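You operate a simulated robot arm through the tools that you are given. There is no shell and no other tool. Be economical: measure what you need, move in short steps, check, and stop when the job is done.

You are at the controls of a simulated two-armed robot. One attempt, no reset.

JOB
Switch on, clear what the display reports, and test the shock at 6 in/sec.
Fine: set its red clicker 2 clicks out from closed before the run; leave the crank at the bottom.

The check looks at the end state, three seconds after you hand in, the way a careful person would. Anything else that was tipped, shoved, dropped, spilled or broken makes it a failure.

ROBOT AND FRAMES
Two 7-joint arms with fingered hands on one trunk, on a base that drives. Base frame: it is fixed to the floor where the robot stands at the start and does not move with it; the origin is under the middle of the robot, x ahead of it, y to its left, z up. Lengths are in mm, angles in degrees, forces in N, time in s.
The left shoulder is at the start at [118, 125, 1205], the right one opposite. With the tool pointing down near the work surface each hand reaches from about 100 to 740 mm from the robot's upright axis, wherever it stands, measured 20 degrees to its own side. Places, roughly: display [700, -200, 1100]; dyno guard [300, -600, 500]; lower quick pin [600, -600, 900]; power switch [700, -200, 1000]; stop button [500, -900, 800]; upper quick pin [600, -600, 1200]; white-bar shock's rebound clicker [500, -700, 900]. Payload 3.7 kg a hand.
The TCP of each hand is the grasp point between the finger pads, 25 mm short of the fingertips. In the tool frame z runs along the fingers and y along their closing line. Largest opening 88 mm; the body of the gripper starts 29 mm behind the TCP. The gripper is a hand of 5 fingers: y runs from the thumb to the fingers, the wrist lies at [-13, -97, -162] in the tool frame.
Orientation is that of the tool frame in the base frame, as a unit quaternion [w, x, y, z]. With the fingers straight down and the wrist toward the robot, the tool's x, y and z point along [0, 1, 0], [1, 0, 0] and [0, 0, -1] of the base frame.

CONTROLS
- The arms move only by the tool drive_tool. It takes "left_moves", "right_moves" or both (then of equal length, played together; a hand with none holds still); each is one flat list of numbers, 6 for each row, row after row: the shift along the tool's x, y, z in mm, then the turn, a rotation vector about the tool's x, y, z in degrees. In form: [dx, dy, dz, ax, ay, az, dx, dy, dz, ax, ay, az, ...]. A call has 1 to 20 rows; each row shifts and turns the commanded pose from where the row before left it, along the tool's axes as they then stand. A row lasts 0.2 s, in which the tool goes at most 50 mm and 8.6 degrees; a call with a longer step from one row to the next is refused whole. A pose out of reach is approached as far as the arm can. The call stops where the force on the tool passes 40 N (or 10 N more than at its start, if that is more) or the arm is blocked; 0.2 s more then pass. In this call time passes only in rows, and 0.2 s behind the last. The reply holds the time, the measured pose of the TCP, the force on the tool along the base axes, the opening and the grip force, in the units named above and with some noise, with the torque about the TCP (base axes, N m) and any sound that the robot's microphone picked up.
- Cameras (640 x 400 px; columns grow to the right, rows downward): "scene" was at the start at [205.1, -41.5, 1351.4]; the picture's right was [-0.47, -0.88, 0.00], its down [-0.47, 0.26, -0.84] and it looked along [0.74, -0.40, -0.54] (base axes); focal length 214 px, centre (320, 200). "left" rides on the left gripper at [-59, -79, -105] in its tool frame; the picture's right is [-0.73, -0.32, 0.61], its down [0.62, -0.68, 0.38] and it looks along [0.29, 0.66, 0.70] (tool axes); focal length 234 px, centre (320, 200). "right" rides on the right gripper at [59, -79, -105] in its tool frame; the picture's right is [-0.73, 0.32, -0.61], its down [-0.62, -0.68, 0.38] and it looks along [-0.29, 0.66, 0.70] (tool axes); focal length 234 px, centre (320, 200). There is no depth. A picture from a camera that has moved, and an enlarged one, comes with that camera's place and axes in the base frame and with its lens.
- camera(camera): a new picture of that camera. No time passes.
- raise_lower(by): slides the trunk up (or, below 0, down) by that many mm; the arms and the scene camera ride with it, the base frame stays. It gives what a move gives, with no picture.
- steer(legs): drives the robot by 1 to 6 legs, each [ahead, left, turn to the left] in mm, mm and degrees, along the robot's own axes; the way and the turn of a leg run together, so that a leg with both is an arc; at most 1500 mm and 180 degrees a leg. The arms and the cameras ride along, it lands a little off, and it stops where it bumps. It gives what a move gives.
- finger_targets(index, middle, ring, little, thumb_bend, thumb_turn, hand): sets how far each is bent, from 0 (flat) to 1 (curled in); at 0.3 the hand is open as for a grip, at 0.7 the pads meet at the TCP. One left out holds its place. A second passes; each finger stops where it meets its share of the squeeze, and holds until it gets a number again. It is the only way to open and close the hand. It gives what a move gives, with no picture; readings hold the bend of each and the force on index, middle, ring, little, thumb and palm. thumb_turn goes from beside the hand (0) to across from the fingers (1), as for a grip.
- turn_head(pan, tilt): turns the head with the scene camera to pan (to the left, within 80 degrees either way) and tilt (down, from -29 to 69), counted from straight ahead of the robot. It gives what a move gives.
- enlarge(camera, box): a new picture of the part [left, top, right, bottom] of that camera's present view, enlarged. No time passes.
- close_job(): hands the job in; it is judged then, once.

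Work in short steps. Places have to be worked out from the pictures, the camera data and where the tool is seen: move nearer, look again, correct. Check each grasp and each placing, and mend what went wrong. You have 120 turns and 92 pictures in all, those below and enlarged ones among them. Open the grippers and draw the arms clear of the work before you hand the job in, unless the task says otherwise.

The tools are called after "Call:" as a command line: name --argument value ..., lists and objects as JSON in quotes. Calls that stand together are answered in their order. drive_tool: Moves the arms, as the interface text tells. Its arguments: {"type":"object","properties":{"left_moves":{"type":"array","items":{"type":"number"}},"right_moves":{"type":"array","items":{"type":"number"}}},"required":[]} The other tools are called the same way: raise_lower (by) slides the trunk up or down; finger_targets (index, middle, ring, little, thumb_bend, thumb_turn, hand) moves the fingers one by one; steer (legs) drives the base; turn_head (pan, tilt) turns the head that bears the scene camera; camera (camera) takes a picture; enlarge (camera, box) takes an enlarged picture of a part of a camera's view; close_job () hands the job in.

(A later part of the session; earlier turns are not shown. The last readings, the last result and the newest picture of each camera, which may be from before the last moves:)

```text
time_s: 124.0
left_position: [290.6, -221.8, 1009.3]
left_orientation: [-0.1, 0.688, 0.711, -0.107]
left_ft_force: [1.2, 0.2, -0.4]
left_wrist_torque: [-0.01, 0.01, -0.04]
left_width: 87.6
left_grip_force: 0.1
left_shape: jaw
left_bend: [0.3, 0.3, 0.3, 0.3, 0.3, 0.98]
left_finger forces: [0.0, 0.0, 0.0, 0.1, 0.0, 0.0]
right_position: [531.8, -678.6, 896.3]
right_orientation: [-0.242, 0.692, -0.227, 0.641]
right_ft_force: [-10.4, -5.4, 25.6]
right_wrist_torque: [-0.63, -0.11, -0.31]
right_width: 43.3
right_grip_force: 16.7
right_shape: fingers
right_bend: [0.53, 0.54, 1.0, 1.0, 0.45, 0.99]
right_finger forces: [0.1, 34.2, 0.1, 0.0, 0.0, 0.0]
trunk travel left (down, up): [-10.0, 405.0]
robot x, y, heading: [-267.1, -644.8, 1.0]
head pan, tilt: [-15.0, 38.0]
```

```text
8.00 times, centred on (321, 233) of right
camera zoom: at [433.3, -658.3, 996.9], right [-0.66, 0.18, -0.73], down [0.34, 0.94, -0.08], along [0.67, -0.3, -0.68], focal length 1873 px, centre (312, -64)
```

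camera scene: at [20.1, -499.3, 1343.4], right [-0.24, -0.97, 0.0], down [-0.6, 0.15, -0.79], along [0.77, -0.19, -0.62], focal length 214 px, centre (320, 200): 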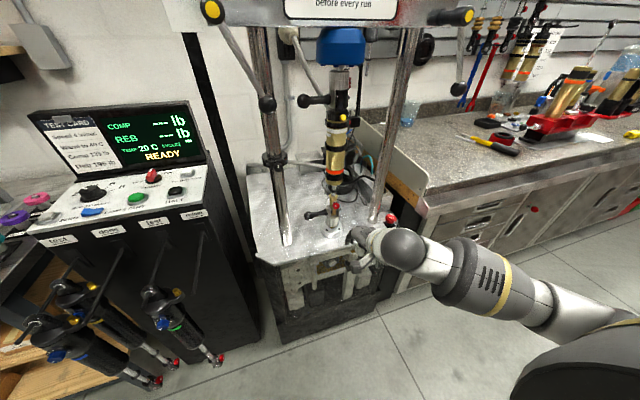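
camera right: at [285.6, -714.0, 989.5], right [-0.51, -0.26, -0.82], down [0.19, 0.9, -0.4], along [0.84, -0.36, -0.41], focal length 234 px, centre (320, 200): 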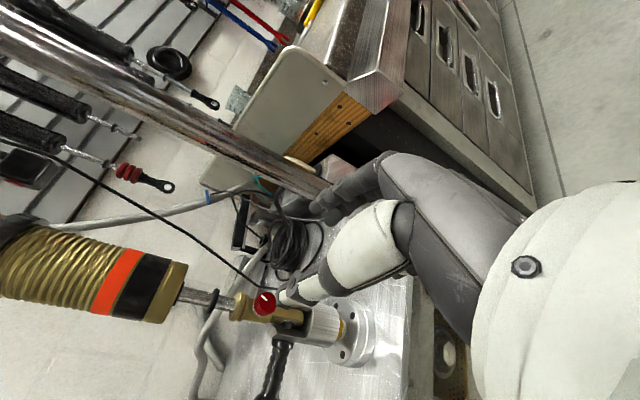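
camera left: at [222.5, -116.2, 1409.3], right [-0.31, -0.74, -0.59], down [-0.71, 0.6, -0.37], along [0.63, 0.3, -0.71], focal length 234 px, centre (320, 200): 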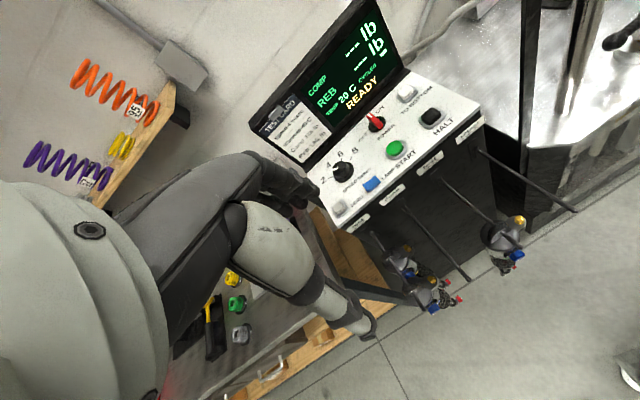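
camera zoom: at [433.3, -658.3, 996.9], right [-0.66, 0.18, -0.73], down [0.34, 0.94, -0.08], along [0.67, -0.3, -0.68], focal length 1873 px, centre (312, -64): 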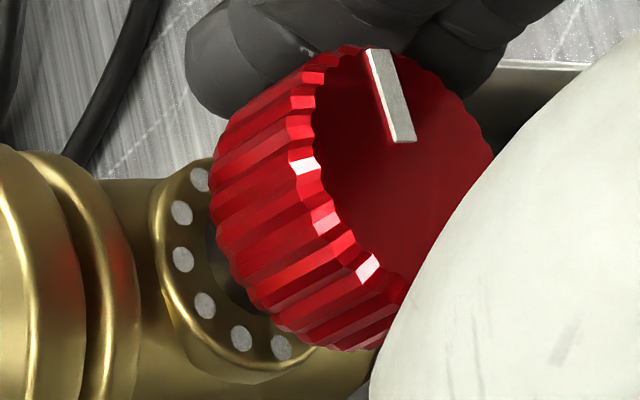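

The dots are ~30° apart: one click ≈30°; the pointer sits on a dot at about −87° (right), initially at +34° (4 clicks away). I free the hand, go back to roll −17° and regrip with the knob centred between index and middle, to test the stop clear of the clevis.

Call:
drive_tool --right_moves '[0, 0, -20, 0, 0, 0, 0, 0, -20, 0, 0, 0, 0, 0, 0, 0, 0, -8, 0, 0, 0, 0, 0, -8, 0, 0, 0, 0, 0, -8, 0, 0, 0, 0, 0, -8, 0, 0, 0, 0, 0, -8, 0, 0, 0, 0, 0, -8, 0, 0, 0, 0, 0, -6]'

Call:
finger_targets --hand "right" --index 0.48 --middle 0.48 --thumb_bend 0.45

```text
time_s: 126.0
left_position: [294.9, -222.2, 1006.3]
left_orientation: [-0.1, 0.688, 0.711, -0.109]
left_ft_force: [0.9, -0.1, -0.1]
left_wrist_torque: [0.03, -0.01, -0.01]
left_width: 87.9
left_grip_force: 0.1
left_shape: jaw
left_bend: [0.3, 0.3, 0.3, 0.3, 0.3, 0.98]
left_finger forces: [0.1, 0.0, 0.0, 0.0, 0.0, 0.1]
right_position: [499.0, -679.0, 889.4]
right_orientation: [0.075, 0.722, 0.113, 0.679]
right_ft_force: [0.4, 0.6, -1.1]
right_wrist_torque: [0.02, -0.04, 0.01]
right_width: 46.5
right_grip_force: 0.0
right_shape: fingers
right_bend: [0.5, 0.5, 1.0, 1.0, 0.45, 0.99]
right_finger forces: [0.1, 0.0, 0.0, 0.1, 0.0, 0.1]
right hand out of reach, approached as far as the arm can: row 9
trunk travel left (down, up): [-10.0, 405.0]
robot x, y, heading: [-265.1, -649.5, 1.0]
head pan, tilt: [-15.0, 38.0]
```

```text
time_s: 127.0
left_position: [292.4, -221.2, 1007.7]
left_orientation: [-0.101, 0.688, 0.71, -0.107]
left_ft_force: [-0.4, 0.7, 0.8]
left_wrist_torque: [-0.03, 0.01, -0.04]
left_width: 87.8
left_grip_force: 0.0
left_shape: jaw
left_bend: [0.3, 0.3, 0.3, 0.3, 0.3, 0.98]
left_finger forces: [0.1, 0.1, 0.1, 0.0, 0.1, 0.0]
right_position: [498.3, -679.1, 891.0]
right_orientation: [0.073, 0.722, 0.112, 0.679]
right_ft_force: [0.0, -0.2, 0.7]
right_wrist_torque: [0.01, 0.0, 0.03]
right_width: 48.6
right_grip_force: 0.0
right_shape: fingers
right_bend: [0.48, 0.48, 1.0, 1.0, 0.45, 0.99]
right_finger forces: [0.1, 0.0, 0.0, 0.0, 0.1, 0.1]
trunk travel left (down, up): [-10.0, 405.0]
robot x, y, heading: [-265.8, -650.8, 1.4]
head pan, tilt: [-15.0, 38.0]
```

Call:
drive_tool --right_moves '[8, 3, 0, 0, 0, 0, 0, 0, 17, 0, 0, 0, 0, 0, 17, 0, 0, 0]'

Call:
finger_targets --hand "right" --index 0.8 --middle 0.8 --thumb_bend 0.8

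Call:
drive_tool --right_moves '[0, 0, 0, 0, 0, 6, 0, 0, 0, 0, 0, 6]'

Call:
drive_tool --right_moves '[0, 0, 0, 0, 0, 6, 0, 0, 0, 0, 0, 6]'

Call:
drive_tool --right_moves '[0, 0, 0, 0, 0, 6, 0, 0, 0, 0, 0, 6]'

```text
time_s: 127.8
left_position: [294.1, -221.3, 1007.0]
left_orientation: [-0.1, 0.688, 0.71, -0.108]
left_ft_force: [-0.5, 0.1, -0.2]
left_wrist_torque: [-0.02, 0.0, -0.04]
left_width: 87.9
left_grip_force: 0.1
left_shape: jaw
left_bend: [0.3, 0.3, 0.3, 0.3, 0.3, 0.98]
left_finger forces: [0.0, 0.1, 0.0, 0.0, 0.0, 0.0]
right_position: [537.3, -678.1, 894.6]
right_orientation: [0.074, 0.722, 0.111, 0.679]
right_ft_force: [0.2, -0.1, 0.2]
right_wrist_torque: [0.01, 0.0, 0.01]
right_width: 48.6
right_grip_force: 0.0
right_shape: fingers
right_bend: [0.48, 0.48, 1.0, 1.0, 0.45, 0.99]
right_finger forces: [0.0, 0.1, 0.1, 0.0, 0.1, 0.0]
right hand out of reach, approached as far as the arm can: row 1
trunk travel left (down, up): [-10.0, 405.0]
robot x, y, heading: [-265.1, -651.8, 1.2]
head pan, tilt: [-15.0, 38.0]
```

```text
time_s: 128.8
left_position: [295.0, -221.6, 1007.2]
left_orientation: [-0.1, 0.688, 0.711, -0.108]
left_ft_force: [0.5, 0.6, 0.2]
left_wrist_torque: [-0.03, 0.01, -0.04]
left_width: 87.8
left_grip_force: 0.2
left_shape: jaw
left_bend: [0.3, 0.3, 0.3, 0.3, 0.3, 0.98]
left_finger forces: [0.0, 0.0, 0.1, 0.1, 0.0, 0.0]
right_position: [537.4, -678.8, 891.1]
right_orientation: [0.074, 0.722, 0.111, 0.678]
right_ft_force: [5.1, -9.1, 0.2]
right_wrist_torque: [0.01, 0.04, -0.28]
right_width: 15.7
right_grip_force: 16.2
right_shape: fingers
right_bend: [0.57, 0.62, 1.0, 1.0, 0.67, 1.0]
right_finger forces: [11.7, 10.3, 0.1, 0.1, 10.9, 0.0]
trunk travel left (down, up): [-10.0, 405.0]
robot x, y, heading: [-263.9, -648.3, 1.3]
head pan, tilt: [-15.0, 38.0]
```

```text
time_s: 129.4
left_position: [292.9, -222.6, 1006.5]
left_orientation: [-0.101, 0.688, 0.711, -0.108]
left_ft_force: [0.3, -0.2, 0.1]
left_wrist_torque: [0.03, 0.0, -0.04]
left_width: 87.8
left_grip_force: 0.0
left_shape: jaw
left_bend: [0.3, 0.3, 0.3, 0.3, 0.3, 0.98]
left_finger forces: [0.0, 0.0, 0.0, 0.0, 0.0, 0.1]
right_position: [536.6, -677.1, 894.5]
right_orientation: [0.002, 0.729, 0.035, 0.684]
right_ft_force: [4.9, -9.3, 3.8]
right_wrist_torque: [-0.18, -0.09, -0.22]
right_width: 14.8
right_grip_force: 15.6
right_shape: fingers
right_bend: [0.58, 0.6, 1.0, 1.0, 0.67, 1.0]
right_finger forces: [8.4, 12.1, 0.1, 0.0, 10.7, 0.1]
trunk travel left (down, up): [-10.0, 405.0]
robot x, y, heading: [-267.5, -645.8, 1.1]
head pan, tilt: [-15.0, 38.0]
```

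```text
time_s: 130.0
left_position: [294.1, -222.3, 1007.2]
left_orientation: [-0.101, 0.688, 0.71, -0.108]
left_ft_force: [-0.7, -0.6, 0.5]
left_wrist_torque: [0.03, 0.02, -0.02]
left_width: 87.8
left_grip_force: 0.0
left_shape: jaw
left_bend: [0.3, 0.3, 0.3, 0.3, 0.3, 0.98]
left_finger forces: [0.1, 0.1, 0.0, 0.0, 0.0, 0.1]
right_position: [537.6, -678.9, 895.0]
right_orientation: [-0.069, 0.728, -0.042, 0.681]
right_ft_force: [9.2, -9.9, 6.6]
right_wrist_torque: [-0.29, -0.2, -0.19]
right_width: 14.1
right_grip_force: 17.5
right_shape: fingers
right_bend: [0.59, 0.59, 1.0, 1.0, 0.67, 1.0]
right_finger forces: [7.8, 14.5, 0.0, 0.0, 11.8, 0.0]
trunk travel left (down, up): [-10.0, 405.0]
robot x, y, heading: [-266.5, -650.7, 1.2]
head pan, tilt: [-15.0, 38.0]
```

```text
time_s: 130.6
left_position: [293.1, -223.1, 1007.5]
left_orientation: [-0.1, 0.688, 0.71, -0.107]
left_ft_force: [0.2, 0.7, 0.1]
left_wrist_torque: [0.02, 0.02, 0.01]
left_width: 87.7
left_grip_force: 0.0
left_shape: jaw
left_bend: [0.3, 0.3, 0.3, 0.3, 0.3, 0.98]
left_finger forces: [0.1, 0.1, 0.1, 0.0, 0.0, 0.0]
right_position: [533.9, -679.6, 894.9]
right_orientation: [-0.139, 0.72, -0.118, 0.67]
right_ft_force: [3.9, -12.2, 10.5]
right_wrist_torque: [-0.41, -0.19, -0.27]
right_width: 13.4
right_grip_force: 18.2
right_shape: fingers
right_bend: [0.61, 0.59, 1.0, 1.0, 0.67, 1.0]
right_finger forces: [7.8, 15.9, 0.0, 0.1, 12.9, 0.0]
trunk travel left (down, up): [-10.0, 405.0]
robot x, y, heading: [-266.6, -652.2, 1.3]
head pan, tilt: [-15.0, 38.0]
```

Torque rises linearly with hand angle (0.18→0.29→0.41) and the knob stays: this is the closed stop. Now release, add 10° roll, regrip, and turn 44° counter-clockwise for one click.

Call:
finger_targets --hand "right" --index 0.5 --middle 0.52 --thumb_bend 0.5

Call:
drive_tool --right_moves '[0, 0, 0, 0, 0, 5, 0, 0, 0, 0, 0, 5]'

Call:
finger_targets --hand "right" --index 0.8 --middle 0.8 --thumb_bend 0.8

Call:
drive_tool --right_moves '[0, 0, 0, 0, 0, -7, 0, 0, 0, 0, 0, -7, 0, 0, 0, 0, 0, -7]'

Call:
drive_tool --right_moves '[0, 0, 0, 0, 0, -7, 0, 0, 0, 0, 0, -8, 0, 0, 0, 0, 0, -8]'

Call:
enlarge --camera "right" --box '[270, 180, 370, 260]'

```text
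time_s: 131.6
left_position: [293.2, -222.3, 1006.4]
left_orientation: [-0.1, 0.688, 0.711, -0.108]
left_ft_force: [-0.8, -0.7, -1.3]
left_wrist_torque: [-0.02, 0.0, -0.03]
left_width: 87.7
left_grip_force: 0.0
left_shape: jaw
left_bend: [0.3, 0.3, 0.3, 0.3, 0.3, 0.98]
left_finger forces: [0.0, 0.0, 0.0, 0.0, 0.0, 0.1]
right_position: [536.2, -677.9, 893.7]
right_orientation: [-0.139, 0.721, -0.116, 0.669]
right_ft_force: [-1.5, 0.6, 6.3]
right_wrist_torque: [-0.06, -0.04, -0.04]
right_width: 41.1
right_grip_force: 2.8
right_shape: fingers
right_bend: [0.5, 0.54, 1.0, 1.0, 0.5, 1.0]
right_finger forces: [0.1, 5.4, 0.1, 0.0, 0.0, 0.0]
trunk travel left (down, up): [-10.0, 405.0]
robot x, y, heading: [-262.2, -647.1, 0.9]
head pan, tilt: [-15.0, 38.0]
```

```text
time_s: 132.2
left_position: [292.6, -222.4, 1007.7]
left_orientation: [-0.1, 0.689, 0.71, -0.107]
left_ft_force: [-0.3, 0.3, 0.3]
left_wrist_torque: [0.0, 0.0, -0.05]
left_width: 87.8
left_grip_force: 0.0
left_shape: jaw
left_bend: [0.3, 0.3, 0.3, 0.3, 0.3, 0.98]
left_finger forces: [0.0, 0.1, 0.1, 0.2, 0.0, 0.0]
right_position: [535.6, -679.4, 896.0]
right_orientation: [-0.196, 0.706, -0.18, 0.656]
right_ft_force: [-2.8, -5.1, 13.6]
right_wrist_torque: [-0.46, -0.11, -0.11]
right_width: 41.1
right_grip_force: 7.6
right_shape: fingers
right_bend: [0.5, 0.54, 1.0, 1.0, 0.5, 1.0]
right_finger forces: [0.0, 15.1, 0.0, 0.0, 0.1, 0.0]
trunk travel left (down, up): [-10.0, 405.0]
robot x, y, heading: [-268.1, -647.0, 0.9]
head pan, tilt: [-15.0, 38.0]
```

```text
time_s: 133.2
left_position: [291.2, -222.6, 1007.8]
left_orientation: [-0.1, 0.688, 0.711, -0.107]
left_ft_force: [0.6, 0.9, 0.4]
left_wrist_torque: [0.02, 0.03, -0.04]
left_width: 87.9
left_grip_force: 0.2
left_shape: jaw
left_bend: [0.3, 0.3, 0.3, 0.3, 0.3, 0.98]
left_finger forces: [0.0, 0.0, 0.0, 0.1, 0.0, 0.0]
right_position: [535.2, -680.2, 895.7]
right_orientation: [-0.196, 0.707, -0.181, 0.655]
right_ft_force: [-4.8, -13.2, 12.4]
right_wrist_torque: [-0.6, -0.04, -0.42]
right_width: 13.1
right_grip_force: 25.3
right_shape: fingers
right_bend: [0.72, 0.56, 1.0, 1.0, 0.65, 1.0]
right_finger forces: [9.4, 29.0, 0.0, 0.1, 12.2, 0.0]
trunk travel left (down, up): [-10.0, 405.0]
robot x, y, heading: [-265.1, -647.7, 1.2]
head pan, tilt: [-15.0, 38.0]
```

```text
time_s: 134.0
left_position: [293.5, -223.2, 1005.7]
left_orientation: [-0.1, 0.688, 0.71, -0.107]
left_ft_force: [-0.4, 0.6, -0.1]
left_wrist_torque: [-0.01, 0.02, 0.03]
left_width: 87.9
left_grip_force: 0.0
left_shape: jaw
left_bend: [0.3, 0.3, 0.3, 0.3, 0.3, 0.98]
left_finger forces: [0.0, 0.0, 0.0, 0.0, 0.0, 0.0]
right_position: [536.8, -677.5, 893.2]
right_orientation: [-0.075, 0.73, -0.045, 0.677]
right_ft_force: [-6.6, -6.7, -0.7]
right_wrist_torque: [0.01, -0.05, -0.21]
right_width: 13.0
right_grip_force: 17.0
right_shape: fingers
right_bend: [0.72, 0.58, 1.0, 1.0, 0.68, 1.0]
right_finger forces: [13.9, 7.2, 0.0, 0.0, 13.0, 0.0]
trunk travel left (down, up): [-10.0, 405.0]
robot x, y, heading: [-265.8, -648.8, 1.0]
head pan, tilt: [-15.0, 38.0]
```

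```text
time_s: 134.8
left_position: [294.8, -222.7, 1006.8]
left_orientation: [-0.101, 0.688, 0.711, -0.108]
left_ft_force: [-0.1, 0.6, 0.6]
left_wrist_torque: [0.0, 0.01, 0.02]
left_width: 87.9
left_grip_force: 0.1
left_shape: jaw
left_bend: [0.3, 0.3, 0.3, 0.3, 0.3, 0.98]
left_finger forces: [0.1, 0.0, 0.0, 0.1, 0.0, 0.1]
right_position: [534.9, -679.2, 891.7]
right_orientation: [0.063, 0.725, 0.1, 0.678]
right_ft_force: [-5.3, -6.7, 0.2]
right_wrist_torque: [0.2, 0.17, -0.16]
right_width: 12.4
right_grip_force: 18.8
right_shape: fingers
right_bend: [0.54, 0.61, 1.0, 1.0, 0.7, 0.97]
right_finger forces: [16.9, 4.8, 0.0, 0.0, 14.5, 0.0]
trunk travel left (down, up): [-10.0, 405.0]
robot x, y, heading: [-265.8, -650.1, 1.0]
head pan, tilt: [-15.0, 38.0]
```

```text
5.00 times, centred on (320, 220) of right
camera zoom: at [431.8, -593.0, 938.0], right [-0.63, -0.51, -0.59], down [0.3, 0.54, -0.79], along [0.72, -0.67, -0.18], focal length 1171 px, centre (320, 100)
```

zoom: 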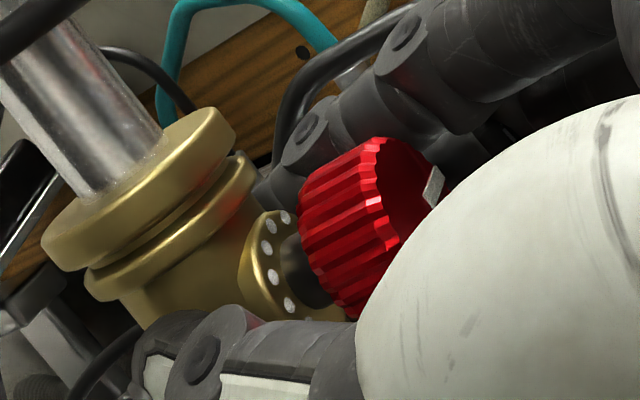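

Partial turn; the index rides too near the knob's top and slips. I'll use just index+thumb on the knob's diameter: open, curl the middle, retract, roll +52°, and take a tight look.

Call:
finger_targets --hand "right" --index 0.48 --middle 1 --thumb_bend 0.48

Call:
drive_tool --right_moves '[0, 0, -19, 0, 0, 0, 0, 0, -19, 0, 0, 0, 0, 0, 0, 0, 0, 8, 0, 0, 0, 0, 0, 8, 0, 0, 0, 0, 0, 8, 0, 0, 0, 0, 0, 8, 0, 0, 0, 0, 0, 8, 0, 0, 0, 0, 0, 8, 0, 0, 0, 0, 0, 6]'

Call:
enlarge --camera "right" --box '[250, 180, 370, 280]'

```text
time_s: 135.8
left_position: [293.6, -222.2, 1006.3]
left_orientation: [-0.101, 0.689, 0.71, -0.108]
left_ft_force: [0.3, 0.4, 0.4]
left_wrist_torque: [0.01, -0.03, -0.03]
left_width: 87.9
left_grip_force: 0.2
left_shape: jaw
left_bend: [0.3, 0.3, 0.3, 0.3, 0.3, 0.98]
left_finger forces: [0.0, 0.0, 0.1, 0.0, 0.0, 0.0]
right_position: [535.3, -679.5, 893.4]
right_orientation: [0.063, 0.724, 0.098, 0.68]
right_ft_force: [0.2, -10.8, -0.9]
right_wrist_torque: [-0.04, 0.0, -0.25]
right_width: 45.5
right_grip_force: 5.0
right_shape: fingers
right_bend: [0.48, 0.62, 1.0, 1.0, 0.48, 1.0]
right_finger forces: [0.0, 10.7, 0.1, 0.0, 0.0, 0.0]
trunk travel left (down, up): [-10.0, 405.0]
robot x, y, heading: [-266.8, -651.1, 0.9]
head pan, tilt: [-15.0, 38.0]
```

```text
time_s: 137.8
left_position: [293.6, -220.9, 1007.9]
left_orientation: [-0.099, 0.687, 0.711, -0.108]
left_ft_force: [-0.6, 0.7, 0.2]
left_wrist_torque: [-0.01, 0.02, 0.03]
left_width: 87.7
left_grip_force: 0.1
left_shape: jaw
left_bend: [0.3, 0.3, 0.3, 0.3, 0.3, 0.98]
left_finger forces: [0.1, 0.0, 0.0, 0.0, 0.0, 0.0]
right_position: [498.5, -680.3, 895.4]
right_orientation: [-0.253, 0.69, -0.241, 0.634]
right_ft_force: [-0.6, 0.2, 0.0]
right_wrist_torque: [-0.01, -0.01, 0.03]
right_width: 45.4
right_grip_force: 0.2
right_shape: fingers
right_bend: [0.48, 0.75, 1.0, 1.0, 0.48, 1.0]
right_finger forces: [0.0, 0.0, 0.0, 0.0, 0.0, 0.0]
trunk travel left (down, up): [-10.0, 405.0]
robot x, y, heading: [-267.6, -645.4, 1.4]
head pan, tilt: [-15.0, 38.0]
```

```text
4.00 times, centred on (310, 230) of right
camera zoom: at [401.3, -663.1, 998.2], right [-0.67, 0.2, -0.72], down [0.34, 0.94, -0.05], along [0.66, -0.28, -0.7], focal length 937 px, centre (360, 80)
```

zoom: 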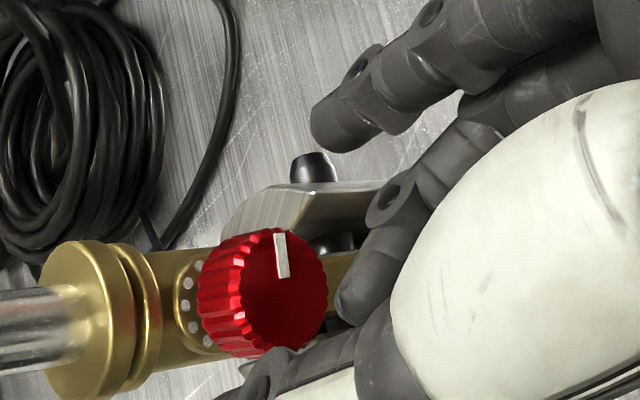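

Pointer still at the closed dot (~−90°, right). I centre index/thumb on the knob's diameter (knob centre ≈[539,-677,892]), pinch, and turn counter-clockwise.

Call:
finger_targets --hand "right" --middle 1

Call:
drive_tool --right_moves '[-7, -1, 0, 0, 0, 0, 0, 0, 13, 0, 0, 0, 0, 0, 14, 0, 0, 0]'

Call:
finger_targets --hand "right" --index 0.8 --thumb_bend 0.8

Call:
drive_tool --right_moves '[0, 0, 0, 0, 0, -6, 0, 0, 0, 0, 0, -6, 0, 0, 0, 0, 0, -6]'

```text
time_s: 138.8
left_position: [293.6, -222.1, 1005.6]
left_orientation: [-0.1, 0.688, 0.71, -0.109]
left_ft_force: [-0.1, 0.0, 0.6]
left_wrist_torque: [-0.02, 0.01, 0.04]
left_width: 87.8
left_grip_force: 0.0
left_shape: jaw
left_bend: [0.3, 0.3, 0.3, 0.3, 0.3, 0.98]
left_finger forces: [0.0, 0.0, 0.1, 0.0, 0.0, 0.0]
right_position: [497.9, -680.2, 895.1]
right_orientation: [-0.253, 0.69, -0.24, 0.634]
right_ft_force: [-0.8, 0.5, -0.3]
right_wrist_torque: [0.01, -0.02, -0.02]
right_width: 45.5
right_grip_force: 0.1
right_shape: fingers
right_bend: [0.48, 1.0, 1.0, 1.0, 0.48, 1.0]
right_finger forces: [0.0, 0.0, 0.1, 0.0, 0.0, 0.0]
trunk travel left (down, up): [-10.0, 405.0]
robot x, y, heading: [-269.0, -649.9, 1.0]
head pan, tilt: [-15.0, 38.0]
```

```text
time_s: 139.6
left_position: [293.0, -222.8, 1006.9]
left_orientation: [-0.1, 0.687, 0.711, -0.108]
left_ft_force: [0.5, -0.1, 0.3]
left_wrist_torque: [0.01, -0.02, -0.02]
left_width: 87.7
left_grip_force: 0.0
left_shape: jaw
left_bend: [0.3, 0.3, 0.3, 0.3, 0.3, 0.98]
left_finger forces: [0.0, 0.0, 0.0, 0.1, 0.0, 0.1]
right_position: [525.1, -672.4, 891.3]
right_orientation: [-0.253, 0.689, -0.24, 0.636]
right_ft_force: [-1.3, -1.4, 3.1]
right_wrist_torque: [-0.09, -0.06, -0.09]
right_width: 43.2
right_grip_force: 1.9
right_shape: fingers
right_bend: [0.5, 1.0, 1.0, 1.0, 0.48, 1.0]
right_finger forces: [4.0, 0.0, 0.0, 0.0, 0.0, 0.1]
trunk travel left (down, up): [-10.0, 405.0]
robot x, y, heading: [-267.6, -650.1, 1.0]
head pan, tilt: [-15.0, 38.0]
```

```text
time_s: 140.6
left_position: [294.2, -223.4, 1005.5]
left_orientation: [-0.101, 0.688, 0.711, -0.107]
left_ft_force: [0.3, 0.3, 1.0]
left_wrist_torque: [0.03, 0.01, -0.01]
left_width: 87.8
left_grip_force: 0.0
left_shape: jaw
left_bend: [0.3, 0.3, 0.3, 0.3, 0.3, 0.98]
left_finger forces: [0.0, 0.0, 0.1, 0.1, 0.0, 0.0]
right_position: [526.0, -673.0, 889.4]
right_orientation: [-0.252, 0.69, -0.241, 0.635]
right_ft_force: [3.8, -5.0, 0.3]
right_wrist_torque: [-0.01, 0.0, -0.14]
right_width: 6.4
right_grip_force: 10.3
right_shape: fingers
right_bend: [0.57, 1.0, 1.0, 1.0, 0.73, 1.0]
right_finger forces: [13.5, 0.0, 0.0, 0.1, 6.9, 0.0]
trunk travel left (down, up): [-10.0, 405.0]
robot x, y, heading: [-267.5, -650.0, 1.2]
head pan, tilt: [-15.0, 38.0]
```

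```text
time_s: 141.4
left_position: [296.2, -222.1, 1006.0]
left_orientation: [-0.101, 0.689, 0.71, -0.108]
left_ft_force: [0.4, -0.8, -0.9]
left_wrist_torque: [-0.03, -0.04, -0.03]
left_width: 87.8
left_grip_force: 0.0
left_shape: jaw
left_bend: [0.3, 0.3, 0.3, 0.3, 0.3, 0.98]
left_finger forces: [0.1, 0.0, 0.0, 0.0, 0.0, 0.0]
right_position: [526.4, -672.8, 887.4]
right_orientation: [-0.15, 0.721, -0.129, 0.664]
right_ft_force: [1.9, -1.7, 0.7]
right_wrist_torque: [0.11, 0.14, -0.07]
right_width: 5.0
right_grip_force: 10.2
right_shape: fingers
right_bend: [0.57, 1.0, 1.0, 1.0, 0.74, 1.0]
right_finger forces: [12.7, 0.0, 0.1, 0.1, 7.3, 0.0]
trunk travel left (down, up): [-10.0, 405.0]
robot x, y, heading: [-269.2, -648.3, 1.0]
head pan, tilt: [-15.0, 38.0]
```

Stable pinch with low torque — knob seems to follow. Continue 36° more counter-clockwise in two parts.

Call:
drive_tool --right_moves '[0, 0, 0, 0, 0, -6, 0, 0, 0, 0, 0, -6, 0, 0, 0, 0, 0, -6]'

Call:
drive_tool --right_moves '[0, 0, 0, 0, 0, -6, 0, 0, 0, 0, 0, -6, 0, 0, 0, 0, 0, -5]'

```text
time_s: 142.2
left_position: [295.4, -222.3, 1005.5]
left_orientation: [-0.101, 0.689, 0.71, -0.107]
left_ft_force: [0.0, 0.0, 0.1]
left_wrist_torque: [0.0, -0.02, -0.02]
left_width: 87.9
left_grip_force: 0.0
left_shape: jaw
left_bend: [0.3, 0.3, 0.3, 0.3, 0.3, 0.98]
left_finger forces: [0.0, 0.0, 0.0, 0.0, 0.0, 0.1]
right_position: [525.6, -673.4, 886.9]
right_orientation: [-0.044, 0.732, -0.015, 0.68]
right_ft_force: [2.8, -5.0, -4.3]
right_wrist_torque: [0.14, 0.21, -0.2]
right_width: 5.9
right_grip_force: 11.2
right_shape: fingers
right_bend: [0.56, 1.0, 1.0, 1.0, 0.73, 1.0]
right_finger forces: [11.3, 0.0, 0.0, 0.0, 10.1, 0.1]
trunk travel left (down, up): [-10.0, 405.0]
robot x, y, heading: [-264.4, -647.5, 0.9]
head pan, tilt: [-15.0, 38.0]
```

```text
time_s: 143.0
left_position: [294.5, -222.8, 1005.3]
left_orientation: [-0.102, 0.688, 0.71, -0.109]
left_ft_force: [-0.9, 0.5, 0.1]
left_wrist_torque: [0.01, 0.02, -0.03]
left_width: 88.0
left_grip_force: 0.0
left_shape: jaw
left_bend: [0.3, 0.3, 0.3, 0.3, 0.3, 0.98]
left_finger forces: [0.0, 0.0, 0.0, 0.0, 0.0, 0.0]
right_position: [526.3, -674.2, 886.4]
right_orientation: [0.057, 0.726, 0.092, 0.679]
right_ft_force: [-2.2, -10.0, -7.4]
right_wrist_torque: [0.26, 0.26, -0.34]
right_width: 6.9
right_grip_force: 14.9
right_shape: fingers
right_bend: [0.56, 1.0, 1.0, 1.0, 0.72, 1.0]
right_finger forces: [15.7, 0.0, 0.0, 0.0, 13.8, 0.0]
trunk travel left (down, up): [-10.0, 405.0]
robot x, y, heading: [-264.3, -648.7, 1.1]
head pan, tilt: [-15.0, 38.0]
```

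Turned 53° with firm pinch. Release, retract and check the pointer.

Call:
finger_targets --hand "right" --index 0.48 --thumb_bend 0.48

Call:
drive_tool --right_moves '[0, 0, -19, 0, 0, 0, 0, 0, -19, 0, 0, 0, 0, 0, 0, 0, 0, 8, 0, 0, 0, 0, 0, 8, 0, 0, 0, 0, 0, 8]'

Call:
enlarge --camera "right" --box '[230, 180, 370, 290]'

```text
time_s: 144.0
left_position: [293.6, -221.4, 1006.9]
left_orientation: [-0.1, 0.688, 0.711, -0.108]
left_ft_force: [0.0, 0.5, -0.8]
left_wrist_torque: [0.04, 0.0, -0.03]
left_width: 87.8
left_grip_force: 0.1
left_shape: jaw
left_bend: [0.3, 0.3, 0.3, 0.3, 0.3, 0.98]
left_finger forces: [0.0, 0.1, 0.0, 0.0, 0.0, 0.0]
right_position: [525.4, -673.1, 889.8]
right_orientation: [0.056, 0.724, 0.093, 0.681]
right_ft_force: [0.3, 0.2, 0.3]
right_wrist_torque: [0.05, -0.03, -0.01]
right_width: 45.3
right_grip_force: 0.0
right_shape: fingers
right_bend: [0.48, 1.0, 1.0, 1.0, 0.48, 1.0]
right_finger forces: [0.1, 0.1, 0.0, 0.0, 0.1, 0.0]
trunk travel left (down, up): [-10.0, 405.0]
robot x, y, heading: [-268.7, -647.3, 1.0]
head pan, tilt: [-15.0, 38.0]
```

```text
time_s: 145.2
left_position: [293.6, -221.6, 1006.8]
left_orientation: [-0.1, 0.688, 0.711, -0.108]
left_ft_force: [0.5, -0.6, -0.5]
left_wrist_torque: [-0.01, -0.02, 0.0]
left_width: 87.8
left_grip_force: 0.1
left_shape: jaw
left_bend: [0.3, 0.3, 0.3, 0.3, 0.3, 0.98]
left_finger forces: [0.0, 0.0, 0.0, 0.0, 0.1, 0.1]
right_position: [491.7, -675.1, 889.6]
right_orientation: [-0.086, 0.728, -0.062, 0.678]
right_ft_force: [-0.2, 0.3, 0.1]
right_wrist_torque: [-0.02, 0.02, 0.01]
right_width: 45.4
right_grip_force: 0.1
right_shape: fingers
right_bend: [0.48, 1.0, 1.0, 1.0, 0.48, 1.0]
right_finger forces: [0.0, 0.0, 0.0, 0.0, 0.0, 0.0]
right hand out of reach, approached as far as the arm can: row 2
trunk travel left (down, up): [-10.0, 405.0]
robot x, y, heading: [-268.3, -646.6, 1.0]
head pan, tilt: [-15.0, 38.0]
```

```text
3.64 times, centred on (300, 235) of right
camera zoom: at [391.1, -613.2, 969.4], right [-0.65, -0.19, -0.73], down [0.32, 0.81, -0.49], along [0.69, -0.55, -0.47], focal length 852 px, centre (393, 73)
```

zoom: 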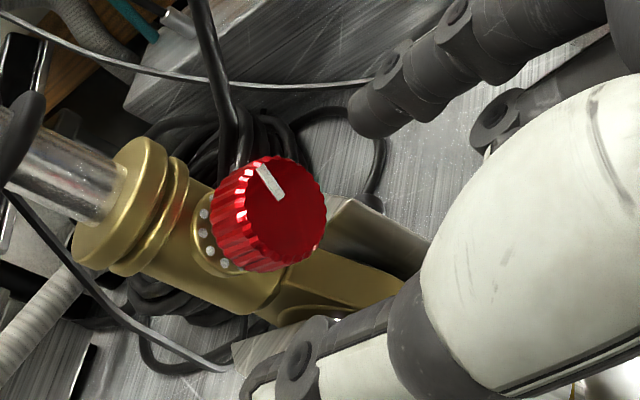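

Pointer is now exactly two dots counter-clockwise from the closed stop: 2 clicks out. Now I retract the right arm, back the base off, lower the hand a bit and raise the trunk again.

Call:
drive_tool --right_moves '[0, 0, -30, 0, 0, 0, 0, 0, -40, 0, 0, 0]'

Call:
steer --legs '[[-110, 0, 0]]'

Call:
drive_tool --right_moves '[-40, 0, -10, 0, 0, 0, -40, 0, -10, 0, 0, 0, -40, 0, 0, 0, 0, 0, -40, 0, 0, 0, 0, 0, -40, 0, 0, 0, 0, 0]'

Call:
raise_lower --by 215

```text
time_s: 145.8
left_position: [294.9, -221.7, 1005.8]
left_orientation: [-0.101, 0.688, 0.711, -0.108]
left_ft_force: [0.7, 0.1, 0.2]
left_wrist_torque: [0.05, 0.0, 0.01]
left_width: 87.8
left_grip_force: 0.1
left_shape: jaw
left_bend: [0.3, 0.3, 0.3, 0.3, 0.3, 0.98]
left_finger forces: [0.1, 0.1, 0.0, 0.0, 0.0, 0.1]
right_position: [432.7, -674.8, 878.7]
right_orientation: [-0.087, 0.728, -0.06, 0.677]
right_ft_force: [0.0, 0.3, -0.2]
right_wrist_torque: [0.0, -0.02, 0.03]
right_width: 45.4
right_grip_force: 0.1
right_shape: fingers
right_bend: [0.48, 1.0, 1.0, 1.0, 0.48, 1.0]
right_finger forces: [0.0, 0.0, 0.1, 0.1, 0.0, 0.0]
right hand out of reach, approached as far as the arm can: row 2
trunk travel left (down, up): [-10.0, 405.0]
robot x, y, heading: [-265.1, -645.2, 1.2]
head pan, tilt: [-15.0, 38.0]
```

```text
time_s: 147.0
left_position: [180.6, -223.1, 1007.9]
left_orientation: [-0.1, 0.687, 0.712, -0.108]
left_ft_force: [0.3, -0.9, 0.2]
left_wrist_torque: [0.0, -0.01, 0.01]
left_width: 87.8
left_grip_force: 0.0
left_shape: jaw
left_bend: [0.3, 0.3, 0.3, 0.3, 0.3, 0.98]
left_finger forces: [0.1, 0.1, 0.0, 0.0, 0.0, 0.1]
right_position: [321.1, -676.7, 879.0]
right_orientation: [-0.087, 0.728, -0.059, 0.677]
right_ft_force: [0.2, 0.5, -0.1]
right_wrist_torque: [0.01, 0.02, 0.01]
right_width: 45.4
right_grip_force: 0.0
right_shape: fingers
right_bend: [0.48, 1.0, 1.0, 1.0, 0.48, 1.0]
right_finger forces: [0.1, 0.1, 0.1, 0.0, 0.0, 0.1]
trunk travel left (down, up): [-10.0, 405.0]
robot x, y, heading: [-377.5, -650.3, 1.3]
head pan, tilt: [-15.0, 38.0]
```

```text
time_s: 148.2
left_position: [182.0, -222.1, 1005.9]
left_orientation: [-0.101, 0.688, 0.71, -0.109]
left_ft_force: [0.1, -0.2, -0.2]
left_wrist_torque: [-0.01, -0.02, -0.01]
left_width: 87.6
left_grip_force: 0.0
left_shape: jaw
left_bend: [0.3, 0.3, 0.3, 0.3, 0.3, 0.98]
left_finger forces: [0.0, 0.1, 0.0, 0.0, 0.0, 0.1]
right_position: [285.3, -637.7, 686.9]
right_orientation: [-0.086, 0.729, -0.059, 0.677]
right_ft_force: [-0.3, 0.4, 0.2]
right_wrist_torque: [0.0, 0.0, 0.02]
right_width: 45.5
right_grip_force: 0.1
right_shape: fingers
right_bend: [0.48, 1.0, 1.0, 1.0, 0.48, 1.0]
right_finger forces: [0.0, 0.1, 0.0, 0.0, 0.1, 0.1]
trunk travel left (down, up): [-10.0, 405.0]
robot x, y, heading: [-378.4, -650.4, 1.2]
head pan, tilt: [-15.0, 38.0]
```

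```text
time_s: 150.5
left_position: [182.2, -223.3, 1219.4]
left_orientation: [-0.1, 0.687, 0.711, -0.109]
left_ft_force: [0.2, 0.3, -0.6]
left_wrist_torque: [0.01, 0.02, -0.02]
left_width: 87.8
left_grip_force: 0.1
left_shape: jaw
left_bend: [0.3, 0.3, 0.3, 0.3, 0.3, 0.98]
left_finger forces: [0.0, 0.0, 0.0, 0.0, 0.0, 0.0]
right_position: [286.6, -635.8, 899.7]
right_orientation: [-0.086, 0.729, -0.059, 0.676]
right_ft_force: [-0.2, 0.8, -0.2]
right_wrist_torque: [0.02, 0.01, -0.02]
right_width: 45.4
right_grip_force: 0.0
right_shape: fingers
right_bend: [0.48, 1.0, 1.0, 1.0, 0.48, 1.0]
right_finger forces: [0.1, 0.0, 0.0, 0.0, 0.0, 0.1]
trunk travel left (down, up): [-225.0, 190.0]
robot x, y, heading: [-377.7, -652.3, 1.3]
head pan, tilt: [-15.0, 38.0]
```

Trunk is up. I bring the left hand nearer the body and raise the right hand, then point it down again.

Call:
drive_tool --left_moves '[-40, -20, -15, 0, 0, 0, -40, -20, -15, 0, 0, 0, -40, -20, -15, 0, 0, 0, -40, -15, -15, 0, 0, 0, -30, -10, -10, 0, 0, 0, 0, 0, 0, 0, 0, 0]' --right_moves '[40, 0, 0, 0, 0, 0, 40, 0, 0, 0, 0, 0, 40, 0, 0, 0, 0, 0, 40, 0, 0, 0, 0, 0, 40, 0, 0, 0, 0, 0, 40, 0, 0, 0, 0, 0]'

Call:
drive_tool --right_moves '[0, 0, 0, 0, -8.2, 0, 0, 0, 0, 0, -8.2, 0, 0, 0, 0, 0, -8.2, 0, 0, 0, 0, 0, -8.2, 0, 0, 0, 0, 0, -8.2, 0, 0, 0, 0, 0, -8.2, 0, 0, 0, 0, 0, -8.2, 0, 0, 0, 0, 0, -8.2, 0, 0, 0, 0, 0, -8.2, 0, 0, 0, 0, 0, -8.2, 0, 0, 0, 0, 0, -8, 0]'

Call:
drive_tool --right_moves '[0, 0, 0, 0, 0, -8.2, 0, 0, 0, 0, 0, -8.2, 0, 0, 0, 0, 0, -8.2, 0, 0, 0, 0, 0, -8.2, 0, 0, 0, 0, 0, -8.2, 0, 0, 0, 0, 0, -8.2, 0, 0, 0, 0, 0, -8.2, 0, 0, 0, 0, 0, -8.2, 0, 0, 0, 0, 0, -8.2, 0, 0, 0, 0, 0, -8.2, 0, 0, 0, 0, 0, -8]'

```text
time_s: 151.9
left_position: [126.3, -413.6, 1314.0]
left_orientation: [-0.1, 0.687, 0.711, -0.109]
left_ft_force: [-0.1, 0.3, 0.3]
left_wrist_torque: [0.01, 0.0, 0.03]
left_width: 87.9
left_grip_force: 0.0
left_shape: jaw
left_bend: [0.3, 0.3, 0.3, 0.3, 0.3, 0.98]
left_finger forces: [0.0, 0.1, 0.0, 0.0, 0.0, 0.0]
right_position: [303.2, -683.4, 1137.1]
right_orientation: [-0.087, 0.728, -0.058, 0.678]
right_ft_force: [-1.4, 0.1, 0.2]
right_wrist_torque: [0.03, -0.01, 0.03]
right_width: 45.5
right_grip_force: 0.1
right_shape: fingers
right_bend: [0.48, 1.0, 1.0, 1.0, 0.48, 1.0]
right_finger forces: [0.1, 0.0, 0.0, 0.0, 0.0, 0.0]
trunk travel left (down, up): [-225.0, 190.0]
robot x, y, heading: [-377.1, -648.7, 1.2]
head pan, tilt: [-15.0, 38.0]
```

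```text
time_s: 154.3
left_position: [126.3, -413.4, 1312.4]
left_orientation: [-0.101, 0.687, 0.711, -0.108]
left_ft_force: [-0.7, -0.7, -0.1]
left_wrist_torque: [0.0, 0.01, -0.01]
left_width: 87.8
left_grip_force: 0.1
left_shape: jaw
left_bend: [0.3, 0.3, 0.3, 0.3, 0.3, 0.98]
left_finger forces: [0.0, 0.0, 0.0, 0.0, 0.0, 0.1]
right_position: [306.3, -683.8, 1133.1]
right_orientation: [-0.102, 0.994, 0.02, -0.039]
right_ft_force: [-0.5, 0.0, -0.2]
right_wrist_torque: [-0.02, 0.03, 0.01]
right_width: 45.4
right_grip_force: 0.0
right_shape: fingers
right_bend: [0.48, 1.0, 1.0, 1.0, 0.48, 1.0]
right_finger forces: [0.0, 0.0, 0.0, 0.0, 0.0, 0.0]
trunk travel left (down, up): [-225.0, 190.0]
robot x, y, heading: [-376.2, -650.0, 1.0]
head pan, tilt: [-15.0, 38.0]
```

```text
time_s: 156.7
left_position: [127.6, -412.9, 1313.7]
left_orientation: [-0.1, 0.687, 0.711, -0.108]
left_ft_force: [0.7, -0.3, -0.3]
left_wrist_torque: [-0.02, 0.0, 0.0]
left_width: 87.9
left_grip_force: 0.1
left_shape: jaw
left_bend: [0.3, 0.3, 0.3, 0.3, 0.3, 0.98]
left_finger forces: [0.0, 0.0, 0.0, 0.0, 0.1, 0.0]
right_position: [306.1, -685.1, 1134.3]
right_orientation: [-0.099, 0.688, 0.717, 0.049]
right_ft_force: [-0.9, 0.5, -0.1]
right_wrist_torque: [0.01, 0.0, -0.03]
right_width: 45.6
right_grip_force: 0.0
right_shape: fingers
right_bend: [0.48, 1.0, 1.0, 1.0, 0.48, 1.0]
right_finger forces: [0.1, 0.1, 0.0, 0.0, 0.0, 0.0]
trunk travel left (down, up): [-225.0, 190.0]
robot x, y, heading: [-376.6, -652.9, 1.3]
head pan, tilt: [-15.0, 38.0]
```

I straighten the right hand to vertical, pull it nearer, and drive back to the console (strafe left, then forward).

Call:
drive_tool --right_moves '[0, 0, 0, -2.2, -6, 0, 0, 0, 0, -2.2, -6, 0, 0, -40, -10, 0, 0, 0, 0, -40, -10, 0, 0, 0, 0, -40, -10, 0, 0, 0, 0, -40, -10, 0, 0, 0, 0, -40, 0, 0, 0, 0]'

Call:
steer --legs '[[0, 0, -1.2], [0, 612, 0], [375, 0, 0]]'

```text
time_s: 158.3
left_position: [126.1, -412.8, 1313.9]
left_orientation: [-0.099, 0.687, 0.712, -0.108]
left_ft_force: [-0.4, 0.2, -0.5]
left_wrist_torque: [0.02, 0.0, 0.02]
left_width: 88.0
left_grip_force: 0.1
left_shape: jaw
left_bend: [0.3, 0.3, 0.3, 0.3, 0.3, 0.98]
left_finger forces: [0.0, 0.1, 0.1, 0.0, 0.1, 0.1]
right_position: [104.5, -692.8, 1172.9]
right_orientation: [0.004, 0.694, 0.72, 0.003]
right_ft_force: [0.1, -0.1, 0.6]
right_wrist_torque: [0.02, 0.02, -0.01]
right_width: 45.7
right_grip_force: 0.0
right_shape: fingers
right_bend: [0.48, 1.0, 1.0, 1.0, 0.48, 1.0]
right_finger forces: [0.1, 0.0, 0.0, 0.0, 0.1, 0.1]
trunk travel left (down, up): [-225.0, 190.0]
robot x, y, heading: [-376.1, -649.8, 1.0]
head pan, tilt: [-15.0, 38.0]
```

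```text
time_s: 166.5
left_position: [508.8, 195.8, 1313.3]
left_orientation: [-0.101, 0.694, 0.704, -0.107]
left_ft_force: [0.2, -0.1, 0.3]
left_wrist_torque: [-0.02, -0.01, 0.0]
left_width: 87.7
left_grip_force: 0.0
left_shape: jaw
left_bend: [0.3, 0.3, 0.3, 0.3, 0.3, 0.98]
left_finger forces: [0.0, 0.1, 0.1, 0.0, 0.0, 0.0]
right_position: [481.1, -83.9, 1172.8]
right_orientation: [0.004, 0.701, 0.714, 0.002]
right_ft_force: [-0.2, 0.4, -0.2]
right_wrist_torque: [0.03, 0.0, 0.01]
right_width: 45.5
right_grip_force: 0.1
right_shape: fingers
right_bend: [0.48, 1.0, 1.0, 1.0, 0.48, 1.0]
right_finger forces: [0.0, 0.1, 0.0, 0.0, 0.0, 0.1]
trunk travel left (down, up): [-225.0, 190.0]
robot x, y, heading: [0.1, -31.7, 0.1]
head pan, tilt: [-15.0, 38.0]
```

Robot stands at the console; speed knob at [599,-28], top z≈1035. I open a three-finger grip and move above it.

Call:
finger_targets --hand "right" --index 0.36 --middle 0.36 --thumb_bend 0.36

Call:
drive_tool --right_moves '[20, 40, 0, 0, 0, 0, 20, 40, 0, 0, 0, 0, 18, 38, 0, 0, 0, 0, 0, 0, 40, 0, 0, 0, 0, 0, 40, 0, 0, 0]'

```text
time_s: 167.5
left_position: [507.7, 195.4, 1313.8]
left_orientation: [-0.102, 0.695, 0.704, -0.107]
left_ft_force: [0.3, 0.2, -0.6]
left_wrist_torque: [0.04, 0.04, 0.01]
left_width: 87.9
left_grip_force: 0.0
left_shape: jaw
left_bend: [0.3, 0.3, 0.3, 0.3, 0.3, 0.98]
left_finger forces: [0.1, 0.0, 0.0, 0.0, 0.0, 0.0]
right_position: [480.4, -83.7, 1173.7]
right_orientation: [0.004, 0.7, 0.714, 0.002]
right_ft_force: [-0.4, -0.5, 0.0]
right_wrist_torque: [-0.02, 0.01, -0.01]
right_width: 71.8
right_grip_force: 0.1
right_shape: fingers
right_bend: [0.36, 0.36, 1.0, 1.0, 0.36, 0.98]
right_finger forces: [0.0, 0.1, 0.0, 0.0, 0.0, 0.1]
trunk travel left (down, up): [-225.0, 190.0]
robot x, y, heading: [2.7, -32.0, 0.1]
head pan, tilt: [-15.0, 38.0]
```

```text
time_s: 168.7
left_position: [509.3, 194.6, 1312.2]
left_orientation: [-0.102, 0.695, 0.704, -0.107]
left_ft_force: [0.9, 0.0, -0.2]
left_wrist_torque: [-0.01, 0.05, 0.04]
left_width: 88.0
left_grip_force: 0.0
left_shape: jaw
left_bend: [0.3, 0.3, 0.3, 0.3, 0.3, 0.98]
left_finger forces: [0.1, 0.0, 0.0, 0.0, 0.1, 0.0]
right_position: [600.3, -25.6, 1095.1]
right_orientation: [0.003, 0.7, 0.714, 0.003]
right_ft_force: [0.1, 0.6, -0.1]
right_wrist_torque: [-0.03, 0.02, 0.01]
right_width: 71.9
right_grip_force: 0.1
right_shape: fingers
right_bend: [0.36, 0.36, 1.0, 1.0, 0.36, 0.98]
right_finger forces: [0.1, 0.1, 0.0, 0.0, 0.0, 0.0]
trunk travel left (down, up): [-225.0, 190.0]
robot x, y, heading: [-0.1, -32.6, 0.0]
head pan, tilt: [-15.0, 38.0]
```

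Above the knob. Lower 50 mm and close on it.

Call:
drive_tool --right_moves '[0, 0, 25, 0, 0, 0, 0, 0, 15, 0, 0, 0, 0, 0, 10, 0, 0, 0]'

Call:
finger_targets --hand "right" --index 0.7 --middle 0.7 --thumb_bend 0.7

```text
time_s: 169.5
left_position: [508.7, 195.5, 1314.3]
left_orientation: [-0.101, 0.694, 0.705, -0.108]
left_ft_force: [0.2, 0.1, 0.7]
left_wrist_torque: [-0.03, 0.01, 0.01]
left_width: 88.1
left_grip_force: 0.1
left_shape: jaw
left_bend: [0.3, 0.3, 0.3, 0.3, 0.3, 0.98]
left_finger forces: [0.0, 0.1, 0.1, 0.0, 0.0, 0.0]
right_position: [600.2, -27.0, 1045.6]
right_orientation: [0.003, 0.7, 0.714, 0.002]
right_ft_force: [0.6, -0.1, -0.8]
right_wrist_torque: [0.03, 0.01, 0.01]
right_width: 71.7
right_grip_force: 0.0
right_shape: fingers
right_bend: [0.36, 0.36, 1.0, 1.0, 0.36, 0.98]
right_finger forces: [0.1, 0.0, 0.0, 0.0, 0.1, 0.0]
trunk travel left (down, up): [-225.0, 190.0]
robot x, y, heading: [1.7, -32.1, 0.3]
head pan, tilt: [-15.0, 38.0]
```

```text
time_s: 170.5
left_position: [510.2, 196.0, 1312.8]
left_orientation: [-0.102, 0.694, 0.704, -0.108]
left_ft_force: [-0.1, 0.3, -0.3]
left_wrist_torque: [0.01, 0.02, 0.0]
left_width: 87.8
left_grip_force: 0.0
left_shape: jaw
left_bend: [0.3, 0.3, 0.3, 0.3, 0.3, 0.98]
left_finger forces: [0.0, 0.0, 0.0, 0.1, 0.0, 0.0]
right_position: [600.9, -26.0, 1044.0]
right_orientation: [0.003, 0.701, 0.713, 0.004]
right_ft_force: [9.8, 1.6, 3.4]
right_wrist_torque: [0.05, -0.29, 0.02]
right_width: 27.4
right_grip_force: 12.4
right_shape: fingers
right_bend: [0.56, 0.58, 1.0, 1.0, 0.59, 1.0]
right_finger forces: [8.5, 9.0, 0.1, 0.0, 7.9, 0.1]
trunk travel left (down, up): [-225.0, 190.0]
robot x, y, heading: [3.1, -30.7, -0.1]
head pan, tilt: [-15.0, 38.0]
```

All three fingers hold the knob. Turn clockwise 80° (two settings, from 2 to 6).

Call:
drive_tool --right_moves '[0, 0, 3, 0, 0, 8, 0, 0, 0, 0, 0, 8, 0, 0, 0, 0, 0, 8, 0, 0, 0, 0, 0, 8, 0, 0, 0, 0, 0, 8]'

Call:
drive_tool --right_moves '[0, 0, 0, 0, 0, 8, 0, 0, 0, 0, 0, 8, 0, 0, 0, 0, 0, 8, 0, 0, 0, 0, 0, 8, 0, 0, 0, 0, 0, 8]'

```text
time_s: 171.7
left_position: [507.6, 194.3, 1313.5]
left_orientation: [-0.102, 0.695, 0.704, -0.106]
left_ft_force: [0.6, -0.4, -0.2]
left_wrist_torque: [0.02, -0.02, 0.0]
left_width: 87.7
left_grip_force: 0.1
left_shape: jaw
left_bend: [0.3, 0.3, 0.3, 0.3, 0.3, 0.98]
left_finger forces: [0.0, 0.0, 0.1, 0.1, 0.0, 0.0]
right_position: [600.0, -24.1, 1042.3]
right_orientation: [0.005, 0.903, 0.43, 0.006]
right_ft_force: [13.7, -6.7, 22.3]
right_wrist_torque: [-0.36, -0.53, 0.05]
right_width: 27.7
right_grip_force: 16.5
right_shape: fingers
right_bend: [0.54, 0.56, 1.0, 1.0, 0.62, 1.0]
right_finger forces: [12.3, 11.8, 0.0, 0.1, 8.3, 0.0]
trunk travel left (down, up): [-225.0, 190.0]
robot x, y, heading: [-1.6, -30.7, -0.0]
head pan, tilt: [-15.0, 38.0]
```

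```text
time_s: 172.9
left_position: [508.1, 193.2, 1313.2]
left_orientation: [-0.102, 0.694, 0.705, -0.107]
left_ft_force: [-0.7, 0.6, 0.2]
left_wrist_torque: [0.0, 0.01, 0.01]
left_width: 87.7
left_grip_force: 0.1
left_shape: jaw
left_bend: [0.3, 0.3, 0.3, 0.3, 0.3, 0.98]
left_finger forces: [0.0, 0.0, 0.0, 0.0, 0.0, 0.0]
right_position: [598.2, -24.7, 1041.6]
right_orientation: [0.002, 0.995, 0.095, 0.007]
right_ft_force: [12.4, -10.8, 21.1]
right_wrist_torque: [-0.45, -0.37, 0.06]
right_width: 28.3
right_grip_force: 15.6
right_shape: fingers
right_bend: [0.52, 0.57, 1.0, 1.0, 0.63, 0.98]
right_finger forces: [13.9, 8.4, 0.0, 0.0, 10.2, 0.1]
trunk travel left (down, up): [-225.0, 190.0]
robot x, y, heading: [-5.0, -29.0, -0.1]
head pan, tilt: [-15.0, 38.0]
```

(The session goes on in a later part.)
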